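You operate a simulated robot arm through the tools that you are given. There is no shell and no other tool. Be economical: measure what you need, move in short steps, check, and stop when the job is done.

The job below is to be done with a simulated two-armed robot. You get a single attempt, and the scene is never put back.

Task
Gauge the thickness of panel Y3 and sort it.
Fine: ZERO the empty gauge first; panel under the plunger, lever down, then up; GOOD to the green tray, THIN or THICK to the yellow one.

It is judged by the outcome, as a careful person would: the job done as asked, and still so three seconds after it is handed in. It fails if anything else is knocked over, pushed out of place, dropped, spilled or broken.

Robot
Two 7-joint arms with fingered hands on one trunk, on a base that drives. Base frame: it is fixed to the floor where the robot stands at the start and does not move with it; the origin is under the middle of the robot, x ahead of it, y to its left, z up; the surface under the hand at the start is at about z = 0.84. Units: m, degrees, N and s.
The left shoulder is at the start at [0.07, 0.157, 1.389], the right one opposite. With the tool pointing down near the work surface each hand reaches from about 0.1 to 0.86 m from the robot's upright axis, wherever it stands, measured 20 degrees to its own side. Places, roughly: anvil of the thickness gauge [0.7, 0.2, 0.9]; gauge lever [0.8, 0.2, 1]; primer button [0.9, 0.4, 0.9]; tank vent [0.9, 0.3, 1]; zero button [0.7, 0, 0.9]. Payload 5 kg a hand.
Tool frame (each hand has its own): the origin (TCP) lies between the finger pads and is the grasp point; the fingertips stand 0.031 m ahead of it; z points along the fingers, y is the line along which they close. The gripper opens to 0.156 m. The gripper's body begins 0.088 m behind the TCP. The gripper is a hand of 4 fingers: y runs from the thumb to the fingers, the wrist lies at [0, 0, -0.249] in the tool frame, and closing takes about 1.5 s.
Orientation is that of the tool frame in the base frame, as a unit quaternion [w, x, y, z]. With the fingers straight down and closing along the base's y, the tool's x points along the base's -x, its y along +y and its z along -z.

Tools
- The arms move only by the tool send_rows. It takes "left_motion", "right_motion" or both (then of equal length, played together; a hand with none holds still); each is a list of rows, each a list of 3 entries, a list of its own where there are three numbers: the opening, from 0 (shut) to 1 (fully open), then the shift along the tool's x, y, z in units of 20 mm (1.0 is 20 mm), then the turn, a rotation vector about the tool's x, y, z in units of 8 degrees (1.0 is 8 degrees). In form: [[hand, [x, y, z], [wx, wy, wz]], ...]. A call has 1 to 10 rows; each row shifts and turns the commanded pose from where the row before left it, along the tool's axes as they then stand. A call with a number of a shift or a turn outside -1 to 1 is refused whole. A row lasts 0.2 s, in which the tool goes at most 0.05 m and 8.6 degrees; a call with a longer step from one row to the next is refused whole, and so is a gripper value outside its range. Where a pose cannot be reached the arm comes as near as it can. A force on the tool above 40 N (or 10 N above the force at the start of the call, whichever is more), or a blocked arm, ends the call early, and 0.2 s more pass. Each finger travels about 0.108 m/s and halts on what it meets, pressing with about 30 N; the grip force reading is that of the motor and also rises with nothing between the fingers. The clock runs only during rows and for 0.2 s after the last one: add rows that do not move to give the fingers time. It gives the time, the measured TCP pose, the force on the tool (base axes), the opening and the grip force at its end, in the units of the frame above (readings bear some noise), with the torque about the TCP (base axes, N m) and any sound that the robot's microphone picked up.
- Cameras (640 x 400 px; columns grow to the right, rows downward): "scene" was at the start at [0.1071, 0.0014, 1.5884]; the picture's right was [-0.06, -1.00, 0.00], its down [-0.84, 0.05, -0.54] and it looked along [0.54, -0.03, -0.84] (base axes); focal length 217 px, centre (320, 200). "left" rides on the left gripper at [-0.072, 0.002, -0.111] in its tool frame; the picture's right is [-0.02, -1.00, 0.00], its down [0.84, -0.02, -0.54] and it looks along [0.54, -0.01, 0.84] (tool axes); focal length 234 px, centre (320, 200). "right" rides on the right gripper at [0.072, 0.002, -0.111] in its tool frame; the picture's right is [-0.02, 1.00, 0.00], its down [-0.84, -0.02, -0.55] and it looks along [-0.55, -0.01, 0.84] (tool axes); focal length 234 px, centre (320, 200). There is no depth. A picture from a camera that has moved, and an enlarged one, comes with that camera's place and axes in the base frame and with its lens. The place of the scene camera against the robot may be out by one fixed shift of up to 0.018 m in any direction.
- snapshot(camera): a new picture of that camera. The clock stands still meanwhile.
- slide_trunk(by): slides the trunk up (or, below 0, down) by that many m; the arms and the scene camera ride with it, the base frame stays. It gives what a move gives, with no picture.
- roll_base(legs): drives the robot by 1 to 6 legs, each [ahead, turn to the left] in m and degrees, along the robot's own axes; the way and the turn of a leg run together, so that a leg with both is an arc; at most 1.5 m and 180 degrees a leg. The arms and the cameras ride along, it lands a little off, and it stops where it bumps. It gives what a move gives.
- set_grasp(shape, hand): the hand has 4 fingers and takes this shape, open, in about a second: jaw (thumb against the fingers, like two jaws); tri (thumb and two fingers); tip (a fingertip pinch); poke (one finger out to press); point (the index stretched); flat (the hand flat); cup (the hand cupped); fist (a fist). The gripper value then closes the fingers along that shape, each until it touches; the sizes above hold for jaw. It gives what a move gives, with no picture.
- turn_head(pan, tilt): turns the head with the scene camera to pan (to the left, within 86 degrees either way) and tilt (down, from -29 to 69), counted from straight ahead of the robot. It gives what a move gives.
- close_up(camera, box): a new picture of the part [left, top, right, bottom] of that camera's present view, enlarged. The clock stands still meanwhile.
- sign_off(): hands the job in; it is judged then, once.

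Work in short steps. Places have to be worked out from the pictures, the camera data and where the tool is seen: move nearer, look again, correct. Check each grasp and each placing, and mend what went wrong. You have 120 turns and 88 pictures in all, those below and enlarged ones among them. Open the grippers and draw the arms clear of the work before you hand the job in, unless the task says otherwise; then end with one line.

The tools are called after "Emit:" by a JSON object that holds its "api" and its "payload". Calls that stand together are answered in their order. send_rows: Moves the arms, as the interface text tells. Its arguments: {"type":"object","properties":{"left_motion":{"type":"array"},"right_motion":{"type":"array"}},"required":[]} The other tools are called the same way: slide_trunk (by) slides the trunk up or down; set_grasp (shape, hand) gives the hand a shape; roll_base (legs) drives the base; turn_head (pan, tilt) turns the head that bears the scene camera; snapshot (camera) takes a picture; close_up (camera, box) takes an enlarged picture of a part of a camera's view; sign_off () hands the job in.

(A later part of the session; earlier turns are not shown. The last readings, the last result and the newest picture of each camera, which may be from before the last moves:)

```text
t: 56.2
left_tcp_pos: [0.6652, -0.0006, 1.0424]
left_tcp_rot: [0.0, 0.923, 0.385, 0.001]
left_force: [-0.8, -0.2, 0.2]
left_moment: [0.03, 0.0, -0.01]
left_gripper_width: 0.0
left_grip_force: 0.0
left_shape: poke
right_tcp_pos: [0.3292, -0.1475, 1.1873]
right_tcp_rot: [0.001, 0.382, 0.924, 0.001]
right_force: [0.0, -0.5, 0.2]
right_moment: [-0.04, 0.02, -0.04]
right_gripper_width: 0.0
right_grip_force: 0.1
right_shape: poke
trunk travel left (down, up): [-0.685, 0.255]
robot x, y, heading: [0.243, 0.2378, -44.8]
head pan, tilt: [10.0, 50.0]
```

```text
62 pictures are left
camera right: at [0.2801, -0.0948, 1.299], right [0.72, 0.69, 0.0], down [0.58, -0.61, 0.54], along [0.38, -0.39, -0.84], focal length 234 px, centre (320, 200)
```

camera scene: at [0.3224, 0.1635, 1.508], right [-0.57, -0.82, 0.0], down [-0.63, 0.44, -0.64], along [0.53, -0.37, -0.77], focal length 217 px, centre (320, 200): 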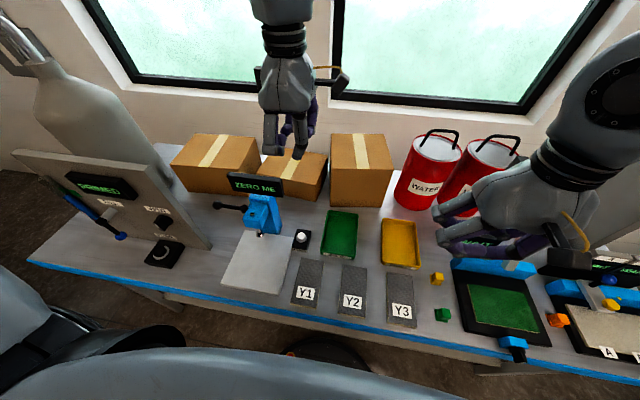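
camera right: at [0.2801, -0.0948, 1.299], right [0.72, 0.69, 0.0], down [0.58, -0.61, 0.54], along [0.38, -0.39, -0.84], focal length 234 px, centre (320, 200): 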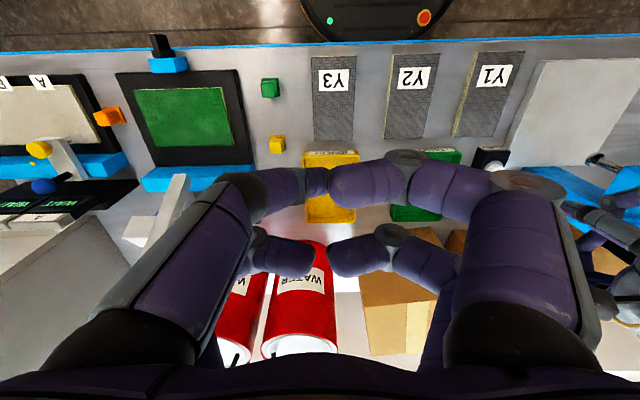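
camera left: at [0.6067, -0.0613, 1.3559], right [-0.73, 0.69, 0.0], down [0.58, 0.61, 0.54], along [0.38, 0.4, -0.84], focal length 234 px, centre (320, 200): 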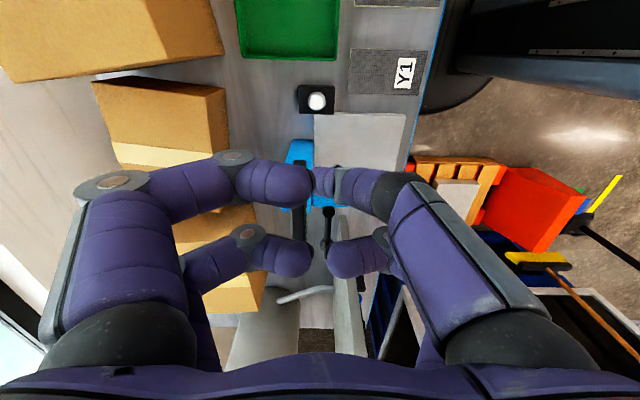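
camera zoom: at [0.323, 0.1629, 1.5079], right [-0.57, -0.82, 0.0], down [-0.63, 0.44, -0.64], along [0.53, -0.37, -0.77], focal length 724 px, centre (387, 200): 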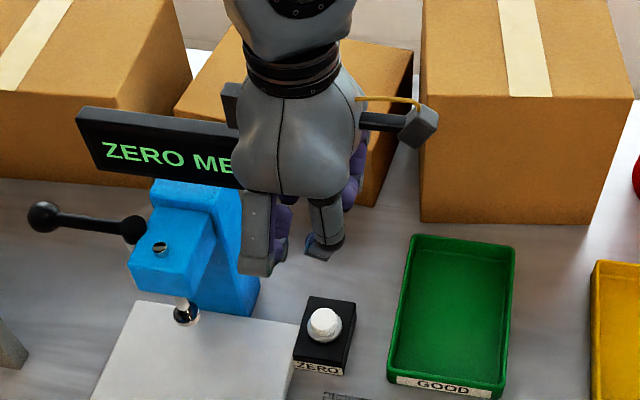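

The index tip appears to sit slightly right of and below the TCP. I'll check the clearance between the hand and the display board with the left camera before pressing.

Emit:
{"api": "snapshot", "payload": {"camera": "left"}}

Emit:
{"api": "close_up", "payload": {"camera": "scene", "box": [255, 170, 325, 230]}}

```text
61 pictures are left
camera left: at [0.6151, -0.0546, 1.1545], right [-0.73, 0.69, 0.0], down [0.58, 0.61, 0.54], along [0.37, 0.4, -0.84], focal length 234 px, centre (320, 200)
```

left: 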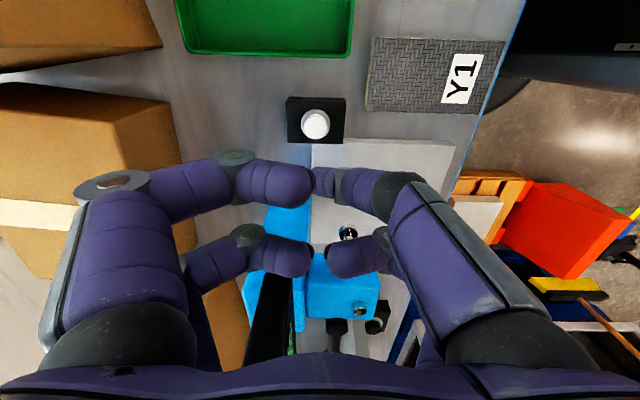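

```text
6.67 times, centred on (290, 200) of scene
camera zoom: at [0.323, 0.1629, 1.5079], right [-0.57, -0.82, 0.0], down [-0.63, 0.44, -0.64], along [0.53, -0.37, -0.77], focal length 1447 px, centre (520, 200)
```

zoom: 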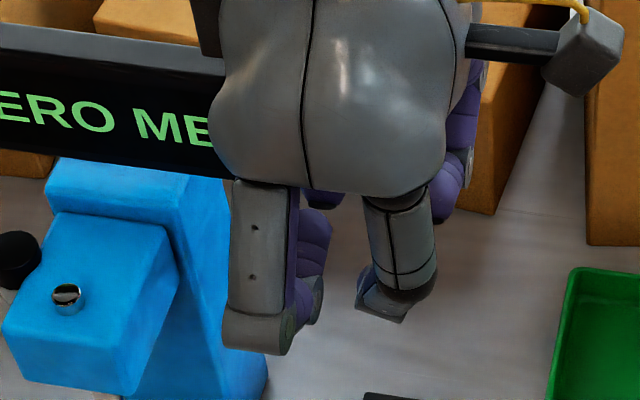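

Board end is about 2 cm clear of the hand body. I'll descend close to the button.

Emit:
{"api": "send_rows", "payload": {"left_motion": [[0, [0.2, 0, 1], [0, 0, 0]], [0, [0, 0, 1], [0, 0, 0]], [0, [0, 0, 1], [0, 0, 0]], [0, [0, 0, 1], [0, 0, 0]], [0, [0, 0, 0.7], [0, 0, 0]]]}}

Emit:
{"api": "close_up", "payload": {"camera": "scene", "box": [255, 170, 355, 260]}}

Emit:
{"api": "close_up", "payload": {"camera": "left", "box": [240, 60, 400, 240]}}

```text
t: 57.4
left_tcp_pos: [0.6689, 0.0018, 0.9486]
left_tcp_rot: [0.0, 0.923, 0.384, 0.001]
left_force: [0.3, 0.2, 0.1]
left_moment: [0.03, 0.01, 0.01]
left_gripper_width: 0.0001
left_grip_force: 0.1
left_shape: poke
right_tcp_pos: [0.3298, -0.1471, 1.1888]
right_tcp_rot: [0.0, 0.382, 0.924, 0.001]
right_force: [-0.2, 0.3, -0.8]
right_moment: [-0.01, -0.01, -0.03]
right_gripper_width: 0.0
right_grip_force: 0.0
right_shape: poke
trunk travel left (down, up): [-0.685, 0.255]
robot x, y, heading: [0.2342, 0.237, -45.2]
head pan, tilt: [10.0, 50.0]
```

```text
4.44 times, centred on (305, 215) of scene
camera zoom: at [0.3227, 0.1631, 1.5079], right [-0.57, -0.82, 0.0], down [-0.63, 0.44, -0.64], along [0.53, -0.37, -0.77], focal length 965 px, centre (387, 133)
```

zoom: 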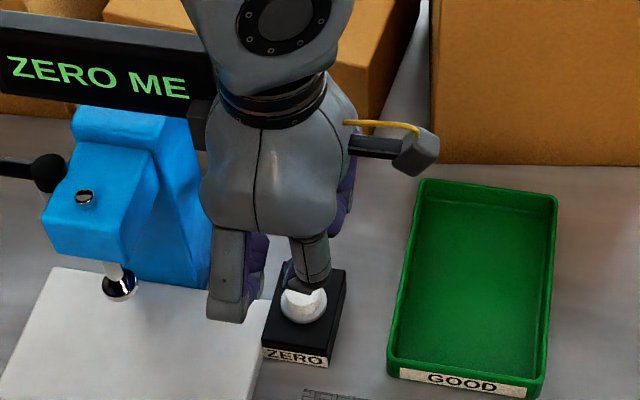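

```text
2.22 times, centred on (320, 150) of left
camera zoom: at [0.6175, -0.0514, 1.0603], right [-0.73, 0.69, 0.0], down [0.58, 0.61, 0.54], along [0.37, 0.4, -0.84], focal length 520 px, centre (320, 311)
```

zoom: 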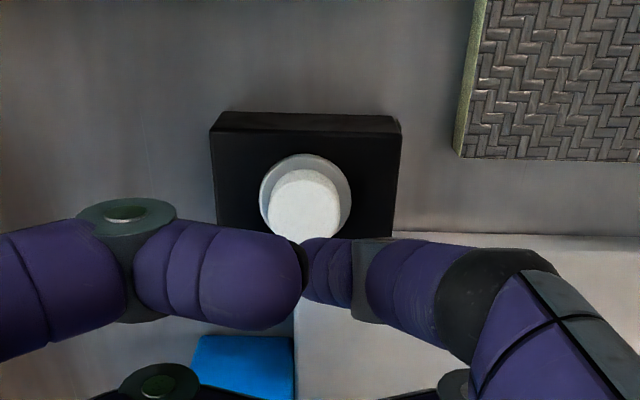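

Fingertip is over the button in both views (about 5 mm left of centre). Nudge right and press down in small steps until a force or click shows.

Emit:
{"api": "send_rows", "payload": {"left_motion": [[0, [-0.25, 0, 0.5], [0, 0, 0]], [0, [0, 0, 0.5], [0, 0, 0]], [0, [0, 0, 0.4], [0, 0, 0]]]}}

Emit:
{"api": "close_up", "payload": {"camera": "left", "box": [240, 60, 400, 240]}}

```text
t: 58.2
left_tcp_pos: [0.6647, -0.0027, 0.9223]
left_tcp_rot: [0.0, 0.923, 0.384, 0.0]
left_force: [0.4, 0.8, -0.7]
left_moment: [0.01, -0.02, -0.02]
left_gripper_width: 0.0
left_grip_force: 0.0
left_shape: poke
right_tcp_pos: [0.3296, -0.1468, 1.1893]
right_tcp_rot: [0.001, 0.381, 0.924, 0.001]
right_force: [0.4, 0.3, -0.3]
right_moment: [0.02, 0.0, 0.03]
right_gripper_width: 0.0
right_grip_force: 0.0
right_shape: poke
trunk travel left (down, up): [-0.685, 0.255]
robot x, y, heading: [0.2375, 0.2392, -44.8]
head pan, tilt: [10.0, 50.0]
```

```text
2.22 times, centred on (320, 150) of left
camera zoom: at [0.6134, -0.0552, 1.0332], right [-0.73, 0.69, 0.0], down [0.58, 0.61, 0.54], along [0.37, 0.4, -0.84], focal length 520 px, centre (320, 311)
```

zoom: 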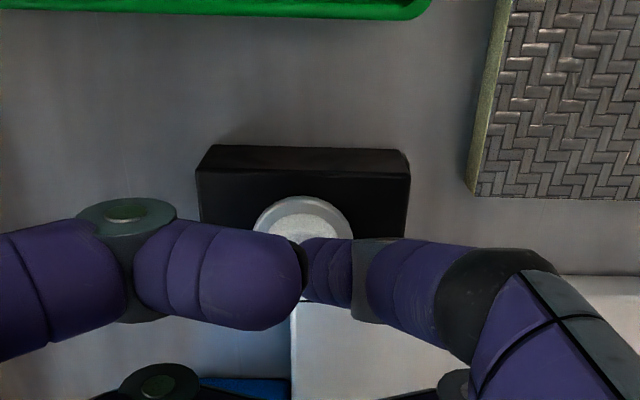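

Aligned; keep pressing in 4 mm steps.

Emit:
{"api": "send_rows", "payload": {"left_motion": [[0, [0, 0, 0.2], [0, 0, 0]], [0, [0, 0, 0.2], [0, 0, 0]], [0, [0, 0, 0.2], [0, 0, 0]]]}}

```text
t: 59.0
left_tcp_pos: [0.6631, -0.0008, 0.9129]
left_tcp_rot: [0.002, 0.923, 0.384, -0.001]
left_force: [-0.1, 2.4, 19.2]
left_moment: [0.04, 0.01, -0.01]
left_gripper_width: 0.0004
left_grip_force: 0.1
left_shape: poke
right_tcp_pos: [0.3281, -0.1446, 1.19]
right_tcp_rot: [0.002, 0.382, 0.924, 0.001]
right_force: [0.1, 1.1, 0.4]
right_moment: [-0.04, -0.04, 0.0]
right_gripper_width: 0.0
right_grip_force: 0.2
right_shape: poke
trunk travel left (down, up): [-0.685, 0.255]
robot x, y, heading: [0.2385, 0.239, -44.6]
head pan, tilt: [10.0, 50.0]
heard: click
```

Heard a click at 19 N. I'll retreat straight up and read the display.

Emit:
{"api": "send_rows", "payload": {"left_motion": [[0, [0, 0, -0.5], [0, 0, 0]], [0, [0, 0, -1], [0, 0, 0]], [0, [0, 0, -1], [0, 0, 0]], [0, [0, 0, -1], [0, 0, 0]], [0, [0, 0, -1], [0, 0, 0]], [0, [0, 0, -1], [0, 0, 0]], [0, [0, 0, -1], [0, 0, 0]], [0, [0, 0, -1], [0, 0, 0]], [0, [0, 0, -1], [0, 0, 0]], [0, [0, 0, -1], [0, 0, 0]]]}}

Emit:
{"api": "close_up", "payload": {"camera": "scene", "box": [180, 140, 360, 290]}}

```text
t: 61.2
left_tcp_pos: [0.6649, -0.0019, 1.1003]
left_tcp_rot: [0.0, 0.923, 0.384, 0.0]
left_force: [1.5, 1.1, -0.3]
left_moment: [0.0, 0.01, -0.01]
left_gripper_width: 0.0
left_grip_force: 0.1
left_shape: poke
right_tcp_pos: [0.3289, -0.1464, 1.1896]
right_tcp_rot: [0.001, 0.383, 0.924, 0.001]
right_force: [0.1, 0.0, -0.2]
right_moment: [0.0, -0.03, -0.02]
right_gripper_width: 0.0001
right_grip_force: 0.1
right_shape: poke
trunk travel left (down, up): [-0.685, 0.255]
robot x, y, heading: [0.2379, 0.2368, -44.7]
head pan, tilt: [10.0, 50.0]
```

```text
2.67 times, centred on (270, 215) of scene
camera zoom: at [0.322, 0.1638, 1.508], right [-0.57, -0.82, 0.0], down [-0.63, 0.44, -0.64], along [0.53, -0.37, -0.77], focal length 579 px, centre (453, 160)
```

zoom: 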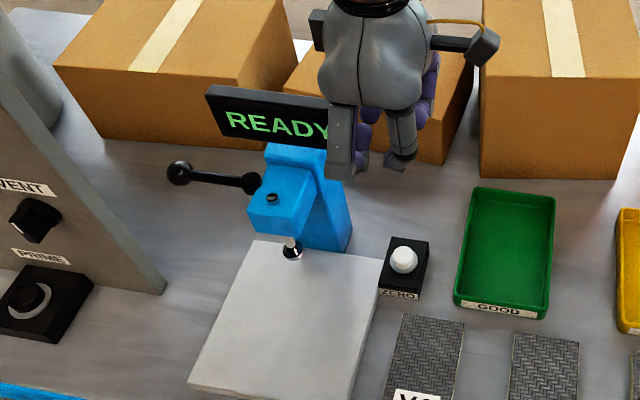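

Display reads READY — the gauge is zeroed. Now test whether the left wrist can yaw a further 90° (camera on my side), raised clear of the board.

Emit:
{"api": "send_rows", "payload": {"left_motion": [[0, [0, 0, -1], [0, 0, 0]], [0, [0, 0, -1], [0, 0, 0]], [0, [0, 0, -1], [0, 0, 0]], [0, [0, 0, -1], [0, 0, 0]], [0, [0, 0, -1], [0, 0, 0]], [0, [0, 0, 0], [0, 0, 1]], [0, [0, 0, 0], [0, 0, 1]], [0, [0, 0, 0], [0, 0, 1]], [0, [0, 0, 0], [0, 0, 1]], [0, [0, 0, 0], [0, 0, 1]]]}}

Emit:
{"api": "send_rows", "payload": {"left_motion": [[0, [0, 0, 0], [0, 0, 1]], [0, [0, 0, 0], [0, 0, 1]], [0, [0, 0, 0], [0, 0, 1]], [0, [0, 0, 0], [0, 0, 1]], [0, [0, 0, 0], [0, 0, 1]], [0, [0, 0, 0], [0, 0, 1]], [0, [0, 0, 0], [0, 0, 0.25]]]}}

```text
t: 63.4
left_tcp_pos: [0.6637, -0.0017, 1.2002]
left_tcp_rot: [0.0, 0.999, 0.044, 0.0]
left_force: [-1.4, -0.3, 0.2]
left_moment: [0.03, 0.02, 0.02]
left_gripper_width: 0.0001
left_grip_force: 0.1
left_shape: poke
right_tcp_pos: [0.3301, -0.1482, 1.1891]
right_tcp_rot: [0.0, 0.382, 0.924, 0.001]
right_force: [-0.1, 0.0, -0.1]
right_moment: [0.0, 0.0, 0.0]
right_gripper_width: 0.0
right_grip_force: 0.0
right_shape: poke
trunk travel left (down, up): [-0.685, 0.255]
robot x, y, heading: [0.2391, 0.2364, -45.0]
head pan, tilt: [10.0, 50.0]
```

```text
t: 65.0
left_tcp_pos: [0.4183, 0.0362, 1.1975]
left_tcp_rot: [0.002, 0.928, -0.371, 0.003]
left_force: [1.0, 0.3, -0.5]
left_moment: [0.0, 0.01, 0.0]
left_gripper_width: 0.0
left_grip_force: 0.1
left_shape: poke
left hand out of reach, approached as far as the arm can: row 2, 3, 4, 5, 6, 7
right_tcp_pos: [0.3306, -0.1453, 1.1897]
right_tcp_rot: [0.001, 0.382, 0.924, 0.0]
right_force: [-0.5, 0.4, 0.3]
right_moment: [-0.03, 0.03, -0.01]
right_gripper_width: 0.0001
right_grip_force: 0.0
right_shape: poke
trunk travel left (down, up): [-0.685, 0.255]
robot x, y, heading: [0.2355, 0.2368, -45.0]
head pan, tilt: [10.0, 50.0]
```

At yaw 180 the hand settled nearer to me. I'll test whether it can then move left toward the gauge front in this orientation.

Emit:
{"api": "send_rows", "payload": {"left_motion": [[0, [0, -1, 0], [0, 0, 0]], [0, [0, -1, 0], [0, 0, 0]], [0, [0, -1, 0], [0, 0, 0]], [0, [0, -1, 0], [0, 0, 0]], [0, [0, -1, 0], [0, 0, 0]], [0, [0, -1, 0], [0, 0, 0]], [0, [0, -1, 0], [0, 0, 0]], [0, [0, -1, 0], [0, 0, 0]], [0, [0, -1, 0], [0, 0, 0]], [0, [0, -1, 0], [0, 0, 0]]]}}

Emit:
{"api": "snapshot", "payload": {"camera": "left"}}

```text
t: 66.3
left_tcp_pos: [0.4337, 0.1052, 1.1995]
left_tcp_rot: [0.008, 0.931, -0.364, 0.003]
left_force: [1.3, -0.6, -0.2]
left_moment: [0.06, 0.15, -0.04]
left_gripper_width: 0.0
left_grip_force: 0.2
left_shape: poke
left hand out of reach, approached as far as the arm can: row 1, 2, 3, 4, 5, 6
right_tcp_pos: [0.3307, -0.1461, 1.188]
right_tcp_rot: [0.0, 0.382, 0.924, 0.001]
right_force: [0.2, -0.6, 0.1]
right_moment: [-0.02, 0.05, 0.03]
right_gripper_width: 0.0
right_grip_force: 0.1
right_shape: poke
trunk travel left (down, up): [-0.685, 0.255]
robot x, y, heading: [0.2404, 0.2346, -44.9]
head pan, tilt: [10.0, 50.0]
stopped in row 6 (left hand): the force on the tool passed its limit at 111 N (the readings are from after the stop); the commanded pose is now the measured one
```

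```text
55 pictures are left
camera left: at [0.3788, 0.1542, 1.3102], right [0.66, 0.75, -0.01], down [0.63, -0.55, 0.55], along [0.41, -0.38, -0.83], focal length 234 px, centre (320, 200)
```

left: 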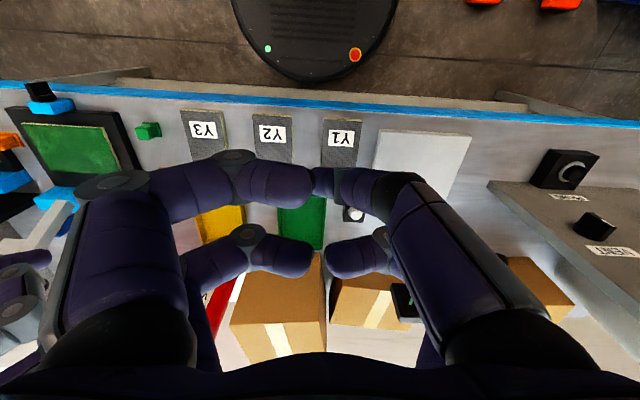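

The hand touched something (likely my own torso) at 111 N, so yaw 180 is out. I'll back away rightward, unwind the yaw toward +90 while moving ahead, then check the scene.

Emit:
{"api": "send_rows", "payload": {"left_motion": [[0, [0.3, 0.7, 0], [0, 0, 0]], [0, [0.3, 0.7, 0], [0, 0, 0]], [0, [0.3, 0.5, 0], [0, 0, -1]], [0, [0.3, 0, 0], [0, 0, -1]], [0, [0.3, 0, 0], [0, 0, -1]], [0, [0.3, 0, 0], [0, 0, -1]], [0, [0.3, 0, 0], [0, 0, -1]], [0, [0.3, 0, 0], [0, 0, -1]], [0, [0, 0, 0], [0, 0, -1]], [0, [0, 0, 0], [0, 0, -1]]]}}

Emit:
{"api": "snapshot", "payload": {"camera": "scene"}}

```text
t: 68.5
left_tcp_pos: [0.4483, 0.0567, 1.1995]
left_tcp_rot: [0.009, 0.983, 0.183, -0.001]
left_force: [0.5, -0.4, -0.4]
left_moment: [-0.02, 0.0, -0.02]
left_gripper_width: 0.0
left_grip_force: 0.1
left_shape: poke
right_tcp_pos: [0.3293, -0.1472, 1.1882]
right_tcp_rot: [0.002, 0.383, 0.924, 0.001]
right_force: [0.0, 0.0, -0.1]
right_moment: [0.05, -0.02, 0.02]
right_gripper_width: 0.0
right_grip_force: 0.1
right_shape: poke
trunk travel left (down, up): [-0.685, 0.255]
robot x, y, heading: [0.236, 0.237, -44.6]
head pan, tilt: [10.0, 50.0]
```

```text
54 pictures are left
camera scene: at [0.3219, 0.1636, 1.508], right [-0.57, -0.82, 0.0], down [-0.63, 0.44, -0.64], along [0.53, -0.37, -0.77], focal length 217 px, centre (320, 200)
```

scene: 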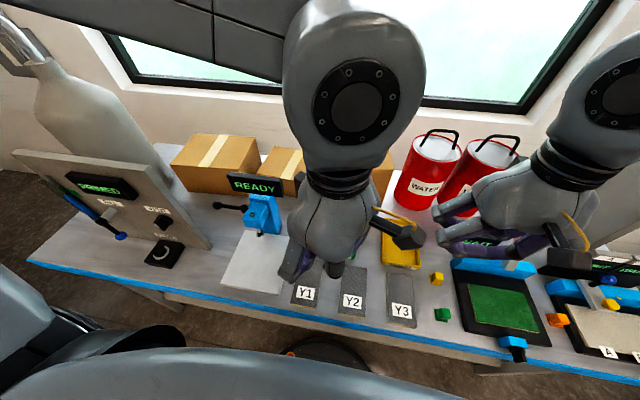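

Scene is intact. I'll unwind to yaw 0 while moving left toward the front of the gauge, staying high.

Emit:
{"api": "send_rows", "payload": {"left_motion": [[0, [0.6, 0.4, 0], [0, 0, -1]], [0, [0.6, 0.4, 0], [0, 0, -1]], [0, [0.6, 0.4, 0], [0, 0, -1]], [0, [0.6, 0.4, 0], [0, 0, -1]], [0, [0.6, 0.4, 0], [0, 0, -1]], [0, [0.6, 0.4, 0], [0, 0, -1]], [0, [0.6, 0.4, 0], [0, 0, -1]], [0, [0, 0, 0], [0, 0, -1]], [0, [0, 0, 0], [0, 0, -1]], [0, [0, 0, 0], [0, 0, -1]]]}}

Emit:
{"api": "send_rows", "payload": {"left_motion": [[0, [0, 0, 0], [0, 0, -1]], [0, [0, 0, 0], [0, 0, -1]], [0, [0, 0, 0], [0, 0, -1]], [0, [0, 0, 0], [0, 0, -1]], [0, [0, 0, 0], [0, 0, -0.25]]]}}

Emit:
{"api": "set_grasp", "payload": {"hand": "left", "shape": "jaw"}}

```text
t: 70.7
left_tcp_pos: [0.5426, 0.0744, 1.2007]
left_tcp_rot: [0.006, 0.635, 0.773, -0.007]
left_force: [-1.1, -0.8, 0.5]
left_moment: [0.0, -0.02, 0.01]
left_gripper_width: 0.0
left_grip_force: 0.1
left_shape: poke
right_tcp_pos: [0.3295, -0.1461, 1.1891]
right_tcp_rot: [0.0, 0.381, 0.925, 0.0]
right_force: [0.3, 0.4, -0.3]
right_moment: [0.0, -0.03, 0.04]
right_gripper_width: 0.0001
right_grip_force: 0.2
right_shape: poke
trunk travel left (down, up): [-0.685, 0.255]
robot x, y, heading: [0.2364, 0.2383, -44.8]
head pan, tilt: [10.0, 50.0]
```

```text
t: 71.9
left_tcp_pos: [0.5433, 0.075, 1.2001]
left_tcp_rot: [0.004, 0.381, 0.924, -0.008]
left_force: [-0.5, 0.5, 0.8]
left_moment: [-0.01, 0.0, 0.0]
left_gripper_width: 0.0
left_grip_force: 0.2
left_shape: poke
right_tcp_pos: [0.3294, -0.1463, 1.1881]
right_tcp_rot: [0.001, 0.382, 0.924, 0.001]
right_force: [0.4, -0.6, 0.1]
right_moment: [-0.02, 0.0, -0.02]
right_gripper_width: 0.0002
right_grip_force: 0.2
right_shape: poke
trunk travel left (down, up): [-0.685, 0.255]
robot x, y, heading: [0.2395, 0.2381, -44.8]
head pan, tilt: [10.0, 50.0]
```

```text
t: 72.8
left_tcp_pos: [0.5434, 0.074, 1.2001]
left_tcp_rot: [0.002, 0.383, 0.924, -0.008]
left_force: [-0.7, -0.3, 0.8]
left_moment: [0.02, 0.0, 0.0]
left_gripper_width: 0.1557
left_grip_force: 0.0
left_shape: jaw
right_tcp_pos: [0.3294, -0.1461, 1.1886]
right_tcp_rot: [0.001, 0.382, 0.924, 0.0]
right_force: [1.0, 0.4, 0.1]
right_moment: [0.03, -0.04, 0.03]
right_gripper_width: 0.0002
right_grip_force: 0.0
right_shape: poke
trunk travel left (down, up): [-0.685, 0.255]
robot x, y, heading: [0.2382, 0.235, -44.8]
head pan, tilt: [10.0, 50.0]
```

Now test the lean (20° back) at the gauge front, yaw 0: shift left over the plate line and lower to about z=1.1.

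Emit:
{"api": "send_rows", "payload": {"left_motion": [[0.6, [0.3, 1, 0], [0, 0, 0]], [0.6, [0.3, 1, 0], [0, 0, 0]], [0.6, [0, 1, 0], [0, 0, 0]], [0.6, [0, 1, 0], [0, 0, 0]], [0.6, [0, 1, 0], [0, -0.8, 0]], [0.6, [0, 1, 0], [0, -0.8, 0]], [0.6, [0, 1, 0.5], [0, -0.8, 0]], [0.6, [0, 0.2, 1], [0, 0, 0]], [0.6, [0, 0, 1], [0, 0, 0]], [0.6, [0, 0, 1], [0, 0, 0]]]}}

Emit:
{"api": "snapshot", "payload": {"camera": "left"}}

Emit:
{"api": "snapshot", "payload": {"camera": "scene"}}

```text
t: 75.0
left_tcp_pos: [0.622, 0.127, 1.2248]
left_tcp_rot: [0.132, 0.377, 0.915, -0.06]
left_force: [1.2, -0.4, 0.2]
left_moment: [0.02, 0.01, 0.03]
left_gripper_width: 0.0938
left_grip_force: 0.0
left_shape: jaw
left hand out of reach, approached as far as the arm can: row 6, 7, 8, 9, 10
right_tcp_pos: [0.3299, -0.1473, 1.1887]
right_tcp_rot: [0.0, 0.381, 0.925, -0.001]
right_force: [0.5, -0.3, 0.2]
right_moment: [-0.02, -0.03, -0.01]
right_gripper_width: 0.0
right_grip_force: 0.0
right_shape: poke
trunk travel left (down, up): [-0.685, 0.255]
robot x, y, heading: [0.2378, 0.2376, -44.8]
head pan, tilt: [10.0, 50.0]
```

```text
53 pictures are left
camera left: at [0.6493, 0.1023, 1.3521], right [-0.69, -0.72, 0.02], down [-0.69, 0.67, 0.28], along [-0.22, 0.18, -0.96], focal length 234 px, centre (320, 200)
```

left: 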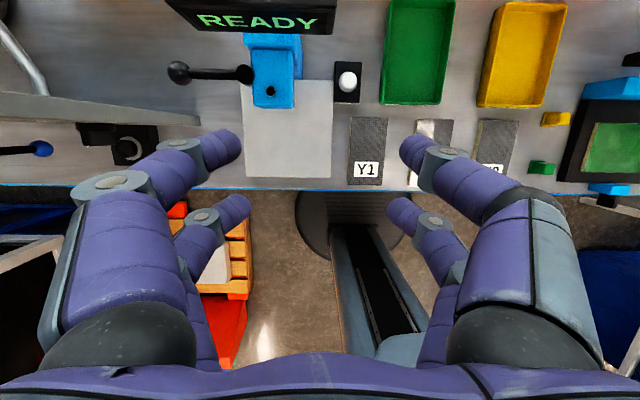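

```text
52 pictures are left
camera scene: at [0.3221, 0.1635, 1.508], right [-0.57, -0.82, 0.0], down [-0.63, 0.44, -0.64], along [0.53, -0.37, -0.77], focal length 217 px, centre (320, 200)
```

scene: 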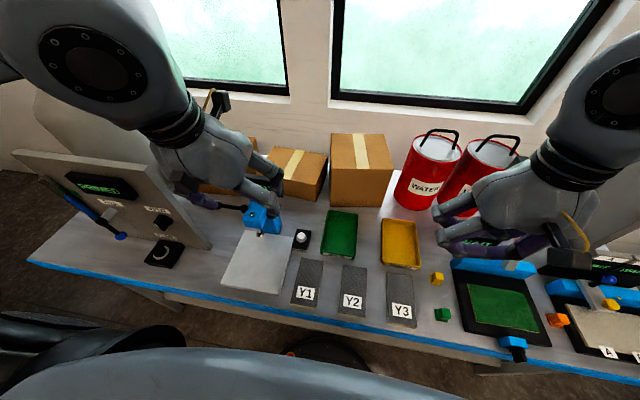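

This overhead view fixes the geometry: plunger axis at table coords d≈0.433,l≈0.584 (d ahead, l left of the base-frame diagonal), head front at d≈0.415, plate d 0.293–0.47. I'll remove the lean, pull the left hand in, then drive back along the bench so Y3 lies on the left arm's side.

Emit:
{"api": "send_rows", "payload": {"left_motion": [[1, [0, 0, 0], [0, 1, 0]], [1, [0, 0, 0], [0, 1, 0]], [1, [0, -0.5, 0], [0, 0, 0]], [1, [0, -0.5, 0], [0, 0, 0]], [1, [0, -0.5, 0], [0, 0, 0]]]}}

Emit:
{"api": "roll_base", "payload": {"legs": [[0, 90], [-0.33, 0], [0, -90]]}}

Emit:
{"api": "snapshot", "payload": {"camera": "scene"}}

Emit:
{"api": "snapshot", "payload": {"camera": "left"}}

```text
t: 76.2
left_tcp_pos: [0.602, 0.1063, 1.2238]
left_tcp_rot: [0.003, 0.382, 0.924, -0.006]
left_force: [0.5, -0.2, -0.4]
left_moment: [0.0, 0.01, 0.03]
left_gripper_width: 0.1557
left_grip_force: 0.0
left_shape: jaw
right_tcp_pos: [0.3293, -0.1468, 1.1887]
right_tcp_rot: [0.0, 0.381, 0.925, 0.001]
right_force: [0.6, 0.0, -0.4]
right_moment: [0.0, -0.01, 0.02]
right_gripper_width: 0.0001
right_grip_force: 0.0
right_shape: poke
trunk travel left (down, up): [-0.685, 0.255]
robot x, y, heading: [0.2313, 0.2401, -44.8]
head pan, tilt: [10.0, 50.0]
```

```text
t: 86.0
left_tcp_pos: [0.3728, -0.1294, 1.2233]
left_tcp_rot: [0.003, 0.385, 0.923, -0.008]
left_force: [-0.8, -0.1, -0.4]
left_moment: [-0.02, 0.01, -0.03]
left_gripper_width: 0.1559
left_grip_force: 0.0
left_shape: jaw
right_tcp_pos: [0.1005, -0.3816, 1.1882]
right_tcp_rot: [0.0, 0.384, 0.923, 0.001]
right_force: [0.1, 1.0, 0.1]
right_moment: [0.04, -0.02, 0.01]
right_gripper_width: 0.0
right_grip_force: 0.2
right_shape: poke
trunk travel left (down, up): [-0.685, 0.255]
robot x, y, heading: [0.0125, 0.0024, -45.1]
head pan, tilt: [10.0, 50.0]
```

```text
51 pictures are left
camera scene: at [0.0939, -0.0721, 1.508], right [-0.57, -0.82, 0.0], down [-0.63, 0.44, -0.64], along [0.53, -0.37, -0.77], focal length 217 px, centre (320, 200)
```

scene: 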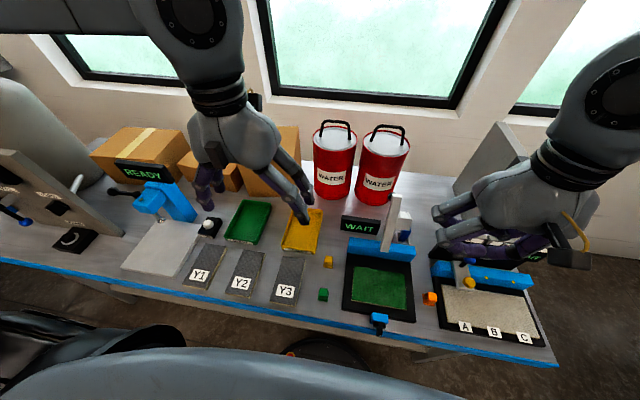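

```text
50 pictures are left
camera left: at [0.4236, -0.1794, 1.3362], right [-0.69, -0.72, 0.01], down [-0.61, 0.59, 0.53], along [-0.39, 0.36, -0.84], focal length 234 px, centre (320, 200)
```

left: 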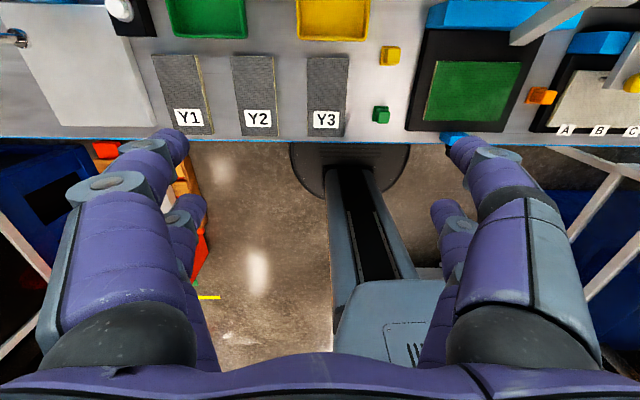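

Y3 spans about d 0.279–0.422, l≈0.150. I'll descend over its near end (d≈0.30), hand opened to ~0.125 m, stopping at z≈0.95 to check.

Emit:
{"api": "send_rows", "payload": {"left_motion": [[0.8, [0.4, -0.15, 1], [0, 0, 0]], [0.8, [0.4, -0.15, 1], [0, 0, 0]], [0.8, [0.4, -0.15, 1], [0, 0, 0]], [0.8, [0.4, -0.15, 1], [0, 0, 0]], [0.8, [0.4, -0.15, 1], [0, 0, 0]], [0.8, [0.4, -0.15, 1], [0, 0, 0]], [0.8, [0.4, -0.15, 1], [0, 0, 0]], [0.8, [0, 0, 1], [0, 0, 0]], [0.8, [0, 0, 1], [0, 0, 0]], [0.8, [0, 0, 1], [0, 0, 0]]]}}

Emit:
{"api": "send_rows", "payload": {"left_motion": [[0.8, [0, 0, 1], [0, 0, 0]], [0.8, [0, 0, 1], [0, 0, 0]], [0.8, [0, 0, 1], [0, 0, 0]]]}}

Emit:
{"api": "snapshot", "payload": {"camera": "left"}}

Emit:
{"api": "close_up", "payload": {"camera": "scene", "box": [200, 200, 380, 330]}}

```text
t: 88.4
left_tcp_pos: [0.3495, -0.1298, 1.0861]
left_tcp_rot: [0.044, 0.384, 0.922, -0.024]
left_force: [0.7, -0.2, 0.4]
left_moment: [0.03, 0.01, -0.01]
left_gripper_width: 0.1252
left_grip_force: 0.0
left_shape: jaw
left hand out of reach, approached as far as the arm can: row 6, 7
right_tcp_pos: [0.102, -0.3825, 1.1873]
right_tcp_rot: [-0.001, 0.384, 0.923, 0.001]
right_force: [0.4, 0.2, -0.3]
right_moment: [0.02, 0.05, 0.03]
right_gripper_width: 0.0
right_grip_force: 0.1
right_shape: poke
trunk travel left (down, up): [-0.685, 0.255]
robot x, y, heading: [0.009, 0.0046, -45.1]
head pan, tilt: [10.0, 50.0]
stopped in row 10 (left hand): the arm was blocked; the commanded pose is now the measured one
```

```text
t: 89.2
left_tcp_pos: [0.35, -0.1343, 1.0272]
left_tcp_rot: [0.045, 0.382, 0.923, -0.023]
left_force: [0.1, 0.2, 0.4]
left_moment: [0.0, 0.01, 0.02]
left_gripper_width: 0.1249
left_grip_force: 0.1
left_shape: jaw
right_tcp_pos: [0.0997, -0.382, 1.1876]
right_tcp_rot: [0.001, 0.384, 0.923, 0.0]
right_force: [0.2, 0.4, 0.0]
right_moment: [0.01, -0.01, 0.0]
right_gripper_width: 0.0003
right_grip_force: 0.0
right_shape: poke
trunk travel left (down, up): [-0.685, 0.255]
robot x, y, heading: [0.0079, 0.0024, -44.8]
head pan, tilt: [10.0, 50.0]
```

```text
49 pictures are left
camera left: at [0.3948, -0.1763, 1.1457], right [-0.69, -0.72, 0.01], down [-0.64, 0.62, 0.46], along [-0.34, 0.31, -0.89], focal length 234 px, centre (320, 200)
```

left: 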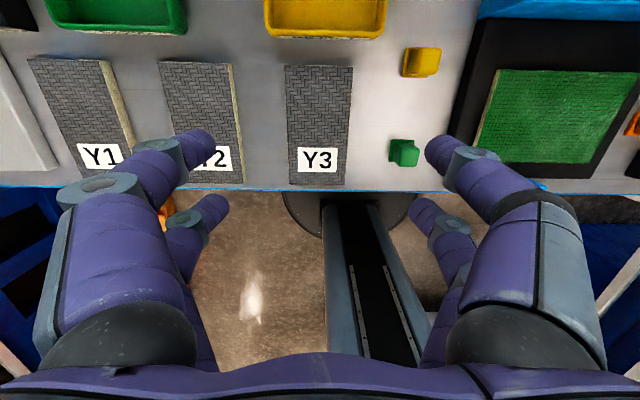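

```text
3.08 times, centred on (290, 265) of scene
camera zoom: at [0.093, -0.0721, 1.508], right [-0.57, -0.82, 0.0], down [-0.63, 0.44, -0.64], along [0.53, -0.37, -0.77], focal length 668 px, centre (412, 0)
```

zoom: 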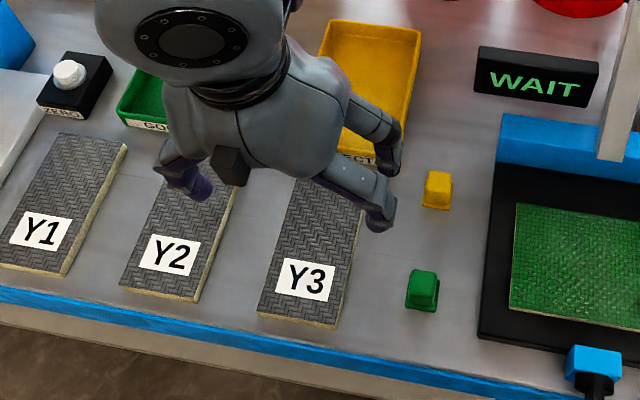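

Close-in reach is blocked near my torso. I'll back the base 0.12 m so Y3 sits at a comfortable distance, after raising the hand slightly.

Emit:
{"api": "send_rows", "payload": {"left_motion": [[0.8, [0, 0, -1], [0, 0, 0]], [0.8, [0, 0, -1], [0, 0.7, 0]]]}}

Emit:
{"api": "roll_base", "payload": {"legs": [[-0.12, 0]]}}

Emit:
{"api": "send_rows", "payload": {"left_motion": [[0.8, [-1, 0, 0], [0, 0, 0]], [0.8, [-1, 0, 0], [0, 0, 0]], [0.8, [-1, 0, 0], [0, 0, 0]], [0.8, [-0.8, 0, 0], [0, 0, 0]], [0.8, [0, 0, 1], [0, 0, 0]], [0.8, [0, 0, 1], [0, 0, 0]], [0.8, [0, 0, 1], [0, 0, 0]]]}}

Emit:
{"api": "snapshot", "payload": {"camera": "left"}}

```text
t: 89.8
left_tcp_pos: [0.3477, -0.1317, 1.0666]
left_tcp_rot: [-0.002, 0.383, 0.924, -0.004]
left_force: [1.0, 0.3, 0.8]
left_moment: [0.03, 0.0, 0.01]
left_gripper_width: 0.1249
left_grip_force: 0.0
left_shape: jaw
right_tcp_pos: [0.0997, -0.3827, 1.1878]
right_tcp_rot: [0.001, 0.385, 0.923, 0.001]
right_force: [-0.6, 0.5, -0.1]
right_moment: [0.01, 0.0, -0.01]
right_gripper_width: 0.0001
right_grip_force: 0.1
right_shape: poke
trunk travel left (down, up): [-0.685, 0.255]
robot x, y, heading: [0.0071, 0.0031, -44.9]
head pan, tilt: [10.0, 50.0]
```

```text
t: 91.1
left_tcp_pos: [0.2645, -0.0481, 1.0648]
left_tcp_rot: [-0.001, 0.385, 0.923, -0.004]
left_force: [0.4, -0.5, 0.5]
left_moment: [0.02, 0.01, 0.02]
left_gripper_width: 0.1251
left_grip_force: 0.1
left_shape: jaw
right_tcp_pos: [0.015, -0.2977, 1.1888]
right_tcp_rot: [0.0, 0.385, 0.923, 0.0]
right_force: [0.3, -0.1, 0.1]
right_moment: [-0.01, 0.01, 0.0]
right_gripper_width: 0.0
right_grip_force: 0.1
right_shape: poke
trunk travel left (down, up): [-0.685, 0.255]
robot x, y, heading: [-0.0785, 0.0862, -44.9]
head pan, tilt: [10.0, 50.0]
```

```text
t: 92.7
left_tcp_pos: [0.3166, -0.1008, 1.007]
left_tcp_rot: [-0.001, 0.385, 0.923, -0.004]
left_force: [0.0, -0.6, -0.8]
left_moment: [0.05, -0.01, 0.0]
left_gripper_width: 0.1252
left_grip_force: 0.0
left_shape: jaw
right_tcp_pos: [0.0142, -0.298, 1.1888]
right_tcp_rot: [0.0, 0.386, 0.923, 0.001]
right_force: [-0.6, 0.0, -0.7]
right_moment: [0.02, 0.02, 0.02]
right_gripper_width: 0.0003
right_grip_force: 0.0
right_shape: poke
trunk travel left (down, up): [-0.685, 0.255]
robot x, y, heading: [-0.079, 0.0872, -45.4]
head pan, tilt: [10.0, 50.0]
```

```text
47 pictures are left
camera left: at [0.3682, -0.1527, 1.1183], right [-0.69, -0.72, 0.01], down [-0.6, 0.59, 0.54], along [-0.4, 0.37, -0.84], focal length 234 px, centre (320, 200)
```

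left: 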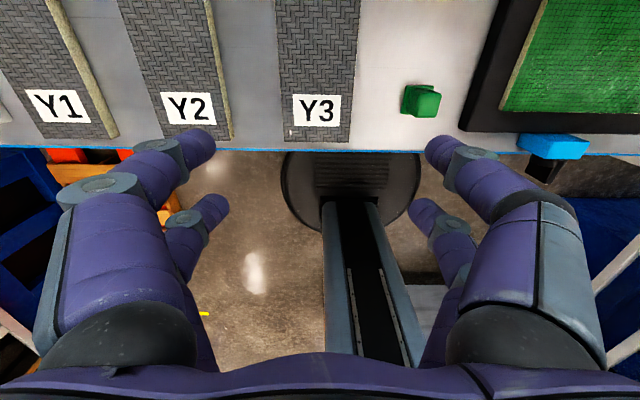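

Free now, aligned within 2 mm laterally, 1.8 cm inside the near end. Descend toward the bench in steps.

Emit:
{"api": "send_rows", "payload": {"left_motion": [[0.8, [0, 0, 1], [0, 0, 0]], [0.8, [0, 0, 1], [0, 0, 0]], [0.8, [0, 0, 1], [0, 0, 0]], [0.8, [0, 0, 1], [0, 0, 0]], [0.8, [0, 0, 1], [0, 0, 0]], [0.8, [0, 0, 0.5], [0, 0, 0]], [0.8, [0, 0, 0.3], [0, 0, 0]], [0.8, [0, 0, 0.2], [0, 0, 0]]]}}

Emit:
{"api": "close_up", "payload": {"camera": "scene", "box": [220, 220, 380, 330]}}

Emit:
{"api": "snapshot", "payload": {"camera": "left"}}

```text
t: 94.5
left_tcp_pos: [0.3169, -0.1026, 0.8877]
left_tcp_rot: [-0.001, 0.385, 0.923, -0.004]
left_force: [-0.2, -0.2, -0.7]
left_moment: [-0.02, -0.02, -0.01]
left_gripper_width: 0.1251
left_grip_force: 0.1
left_shape: jaw
right_tcp_pos: [0.0132, -0.2971, 1.1879]
right_tcp_rot: [0.0, 0.385, 0.923, 0.001]
right_force: [0.2, -0.2, -0.4]
right_moment: [-0.02, -0.02, 0.01]
right_gripper_width: 0.0001
right_grip_force: 0.1
right_shape: poke
trunk travel left (down, up): [-0.685, 0.255]
robot x, y, heading: [-0.073, 0.0892, -45.3]
head pan, tilt: [10.0, 50.0]
```

```text
3.64 times, centred on (300, 275) of scene
camera zoom: at [0.0087, 0.0127, 1.508], right [-0.58, -0.82, 0.0], down [-0.63, 0.44, -0.64], along [0.52, -0.37, -0.77], focal length 789 px, centre (393, -73)
```

zoom: 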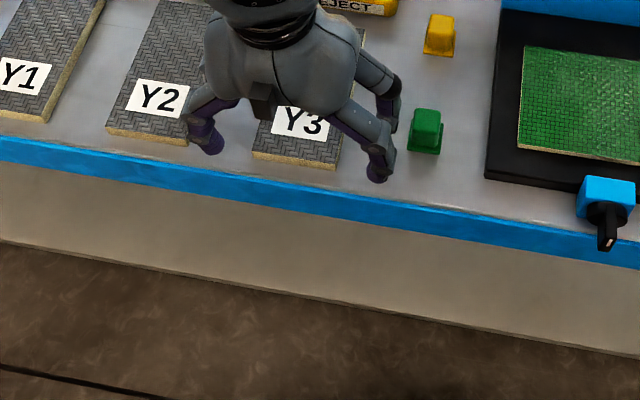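

```text
45 pictures are left
camera left: at [0.3675, -0.153, 0.9985], right [-0.69, -0.72, 0.01], down [-0.6, 0.59, 0.54], along [-0.4, 0.37, -0.84], focal length 234 px, centre (320, 200)
```

left: 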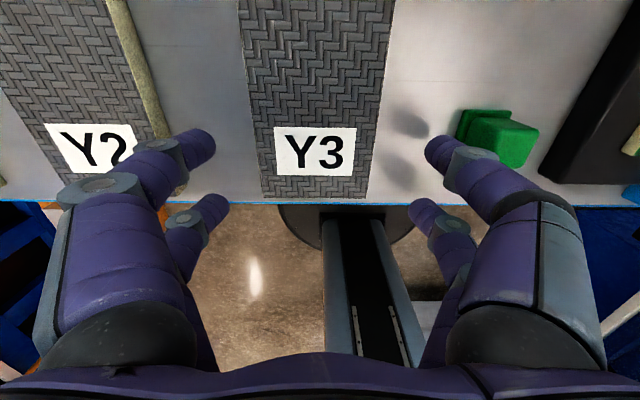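

Fingers straddle Y3 clear of Y2 and the green cube. Lower the last bit in small steps.

Emit:
{"api": "send_rows", "payload": {"left_motion": [[0.8, [0, 0, 0.2], [0, 0, 0]], [0.8, [0, 0, 0.2], [0, 0, 0]], [0.8, [0, 0, 0.15], [0, 0, 0]], [0.8, [0, 0, 0.1], [0, 0, 0]]]}}

```text
t: 95.5
left_tcp_pos: [0.3169, -0.1041, 0.874]
left_tcp_rot: [0.0, 0.384, 0.923, -0.005]
left_force: [-0.5, -0.2, -0.7]
left_moment: [0.01, -0.02, 0.02]
left_gripper_width: 0.1248
left_grip_force: 0.1
left_shape: jaw
right_tcp_pos: [0.014, -0.2984, 1.1886]
right_tcp_rot: [0.0, 0.385, 0.923, 0.0]
right_force: [-0.2, 0.2, -0.4]
right_moment: [0.02, 0.01, 0.03]
right_gripper_width: 0.0
right_grip_force: 0.1
right_shape: poke
trunk travel left (down, up): [-0.685, 0.255]
robot x, y, heading: [-0.0773, 0.0863, -45.2]
head pan, tilt: [10.0, 50.0]
```

Fingertips should be about 3 mm off the bench; close on the panel.

Emit:
{"api": "send_rows", "payload": {"left_motion": [[0.6, [0, 0, 0], [0, 0, 0]], [0.5, [0, 0, 0], [0, 0, 0]], [0.4, [0, 0, 0], [0, 0, 0]], [0.3, [0, 0, 0], [0, 0, 0]], [0.3, [0, 0, 0], [0, 0, 0]], [0.3, [0, 0, 0], [0, 0, 0]]]}}

Emit:
{"api": "snapshot", "payload": {"camera": "left"}}

```text
t: 96.9
left_tcp_pos: [0.3154, -0.103, 0.8751]
left_tcp_rot: [0.0, 0.386, 0.923, -0.005]
left_force: [0.6, 1.1, 4.4]
left_moment: [-0.15, 0.04, 0.04]
left_gripper_width: 0.0631
left_grip_force: 29.9
left_shape: jaw
right_tcp_pos: [0.0139, -0.2966, 1.1894]
right_tcp_rot: [0.002, 0.386, 0.923, 0.0]
right_force: [1.2, -0.1, -0.1]
right_moment: [0.02, -0.01, -0.01]
right_gripper_width: 0.0001
right_grip_force: 0.0
right_shape: poke
trunk travel left (down, up): [-0.685, 0.255]
robot x, y, heading: [-0.0794, 0.0898, -45.4]
head pan, tilt: [10.0, 50.0]
```

```text
44 pictures are left
camera left: at [0.3669, -0.1528, 0.9864], right [-0.69, -0.72, 0.01], down [-0.6, 0.59, 0.54], along [-0.4, 0.37, -0.84], focal length 234 px, centre (320, 200)
```

left: 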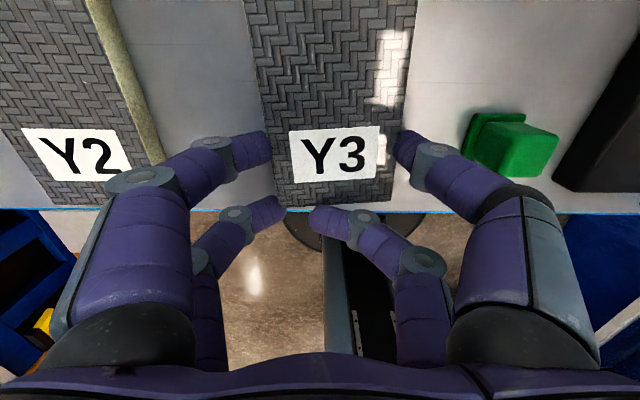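

Only the far finger pair holds; the near pair closed behind the panel's end. I'll reopen, advance 2.2 cm, and regrip with both pairs.

Emit:
{"api": "send_rows", "payload": {"left_motion": [[0.5, [0, 0, 0], [0, 0, 0]], [0.65, [0, 0, 0], [0, 0, 0]], [0.65, [0, 0, 0], [0, 0, 0]], [0.65, [-0.6, 0, 0], [0, 0, 0]], [0.65, [-0.6, 0, 0], [0, 0, 0]], [0.5, [0, 0, 0], [0, 0, 0]], [0.4, [0, 0, 0], [0, 0, 0]], [0.3, [0, 0, 0], [0, 0, 0]], [0.3, [0, 0, 0], [0, 0, 0]], [0.3, [0, 0, 0], [0, 0, 0]]]}}

Emit:
{"api": "snapshot", "payload": {"camera": "left"}}

```text
t: 99.1
left_tcp_pos: [0.3329, -0.1191, 0.8741]
left_tcp_rot: [-0.001, 0.385, 0.923, -0.003]
left_force: [-0.3, -0.2, 0.8]
left_moment: [-0.01, -0.02, 0.0]
left_gripper_width: 0.0671
left_grip_force: 29.6
left_shape: jaw
right_tcp_pos: [0.0142, -0.2973, 1.1892]
right_tcp_rot: [0.0, 0.385, 0.923, 0.001]
right_force: [0.6, -0.6, -0.3]
right_moment: [0.01, -0.01, 0.01]
right_gripper_width: 0.0001
right_grip_force: 0.0
right_shape: poke
trunk travel left (down, up): [-0.685, 0.255]
robot x, y, heading: [-0.0736, 0.0883, -45.2]
head pan, tilt: [10.0, 50.0]
```

```text
43 pictures are left
camera left: at [0.3836, -0.17, 0.986], right [-0.69, -0.72, 0.01], down [-0.6, 0.59, 0.54], along [-0.4, 0.37, -0.84], focal length 234 px, centre (320, 200)
```

left: 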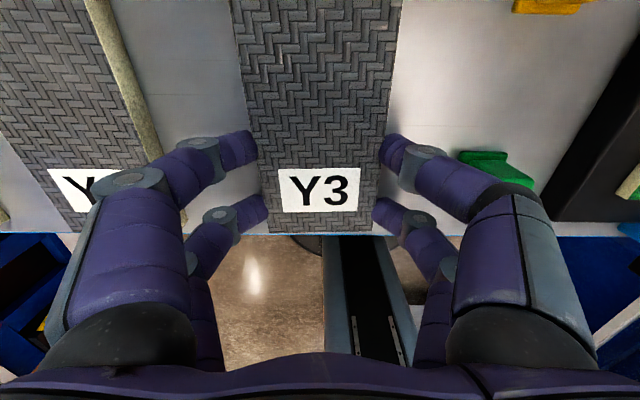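

Both pairs grip (0.067 m). Lift and check.

Emit:
{"api": "send_rows", "payload": {"left_motion": [[0.3, [0, 0, -0.4], [0, 0, 0]], [0.3, [0, 0, -1], [0, 0, 0]], [0.3, [0, 0, -1], [0, 0, 0]], [0.3, [0, 0, -1], [0, 0, 0]], [0.3, [0, 0, -1], [0, 0, 0]], [0.3, [0, 0, -1], [0, 0, 0]], [0.3, [0, 0, -1], [0, 0, 0]], [0.3, [0, 0, -1], [0, 0, 0]], [0.3, [0, 0, -1], [0, 0, 0]], [0.3, [0, 0, -1], [0, 0, 0]]]}}

Emit:
{"api": "snapshot", "payload": {"camera": "scene"}}

```text
t: 101.3
left_tcp_pos: [0.3343, -0.1185, 1.0621]
left_tcp_rot: [-0.001, 0.386, 0.923, -0.003]
left_force: [0.1, 0.6, -0.8]
left_moment: [0.01, 0.02, -0.01]
left_gripper_width: 0.067
left_grip_force: 29.8
left_shape: jaw
right_tcp_pos: [0.0136, -0.2968, 1.1894]
right_tcp_rot: [0.002, 0.386, 0.923, 0.001]
right_force: [-0.2, -0.5, 0.8]
right_moment: [0.0, -0.01, 0.01]
right_gripper_width: 0.0
right_grip_force: 0.1
right_shape: poke
trunk travel left (down, up): [-0.685, 0.255]
robot x, y, heading: [-0.0776, 0.0873, -44.9]
head pan, tilt: [10.0, 50.0]
```

```text
42 pictures are left
camera scene: at [0.0083, 0.0133, 1.508], right [-0.58, -0.82, 0.0], down [-0.63, 0.44, -0.64], along [0.53, -0.37, -0.77], focal length 217 px, centre (320, 200)
```

scene: 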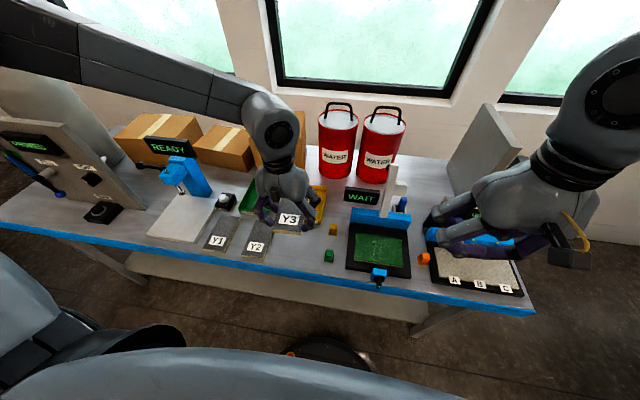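

Panel held level. Raise to ~1.2, then drive along the bench to put the gauge on the left arm's side.

Emit:
{"api": "send_rows", "payload": {"left_motion": [[0.3, [0, 0, -1], [0, 0, 0]], [0.3, [0, 0, -1], [0, 0, 0]], [0.3, [0, 0, -1], [0, 0, 0]], [0.3, [0, 0, -1], [0, 0, 0]], [0.3, [0, 0, -1], [0, 0, 0]], [0.3, [0, 0, -1], [0, 0, 0]]]}}

Emit:
{"api": "roll_base", "payload": {"legs": [[0, 90], [0.37, 0], [0, -90]]}}

Emit:
{"api": "snapshot", "payload": {"camera": "scene"}}

Emit:
{"api": "snapshot", "payload": {"camera": "left"}}

```text
t: 102.7
left_tcp_pos: [0.3338, -0.1166, 1.1809]
left_tcp_rot: [-0.001, 0.385, 0.923, -0.004]
left_force: [-0.4, -0.7, -0.7]
left_moment: [0.02, 0.02, -0.01]
left_gripper_width: 0.0674
left_grip_force: 30.1
left_shape: jaw
right_tcp_pos: [0.0135, -0.2976, 1.1894]
right_tcp_rot: [0.002, 0.385, 0.923, 0.001]
right_force: [0.4, 0.4, 0.4]
right_moment: [-0.01, -0.01, 0.02]
right_gripper_width: 0.0
right_grip_force: 0.0
right_shape: poke
trunk travel left (down, up): [-0.685, 0.255]
robot x, y, heading: [-0.077, 0.0863, -45.0]
head pan, tilt: [10.0, 50.0]
```

```text
t: 112.6
left_tcp_pos: [0.5975, 0.1623, 1.1806]
left_tcp_rot: [-0.001, 0.367, 0.93, -0.005]
left_force: [-0.4, -0.1, -1.5]
left_moment: [0.01, 0.03, 0.01]
left_gripper_width: 0.0666
left_grip_force: 29.9
left_shape: jaw
right_tcp_pos: [0.2841, -0.03, 1.1893]
right_tcp_rot: [0.0, 0.366, 0.93, 0.0]
right_force: [0.4, 0.4, 0.5]
right_moment: [-0.01, 0.0, -0.03]
right_gripper_width: 0.0
right_grip_force: 0.2
right_shape: poke
trunk travel left (down, up): [-0.685, 0.255]
robot x, y, heading: [0.1788, 0.3528, -42.8]
head pan, tilt: [10.0, 50.0]
```

```text
41 pictures are left
camera scene: at [0.2674, 0.2792, 1.5079], right [-0.54, -0.84, 0.0], down [-0.64, 0.42, -0.64], along [0.54, -0.35, -0.77], focal length 217 px, centre (320, 200)
```

scene: 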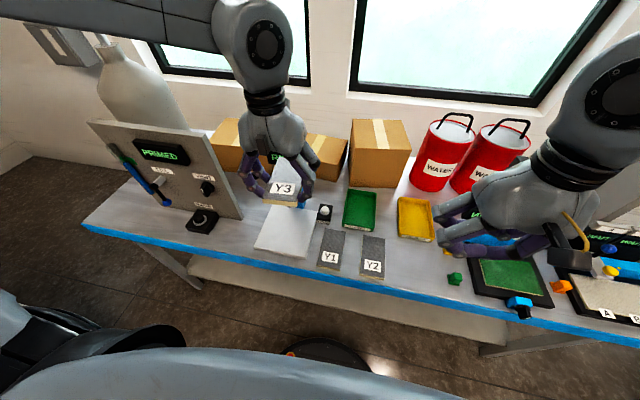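

```text
40 pictures are left
camera left: at [0.6507, 0.115, 1.2919], right [-0.66, -0.75, 0.01], down [-0.62, 0.56, 0.54], along [-0.41, 0.35, -0.84], focal length 234 px, centre (320, 200)
```

left: 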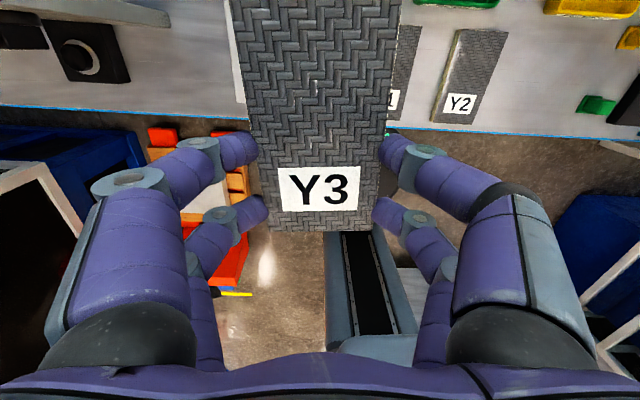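

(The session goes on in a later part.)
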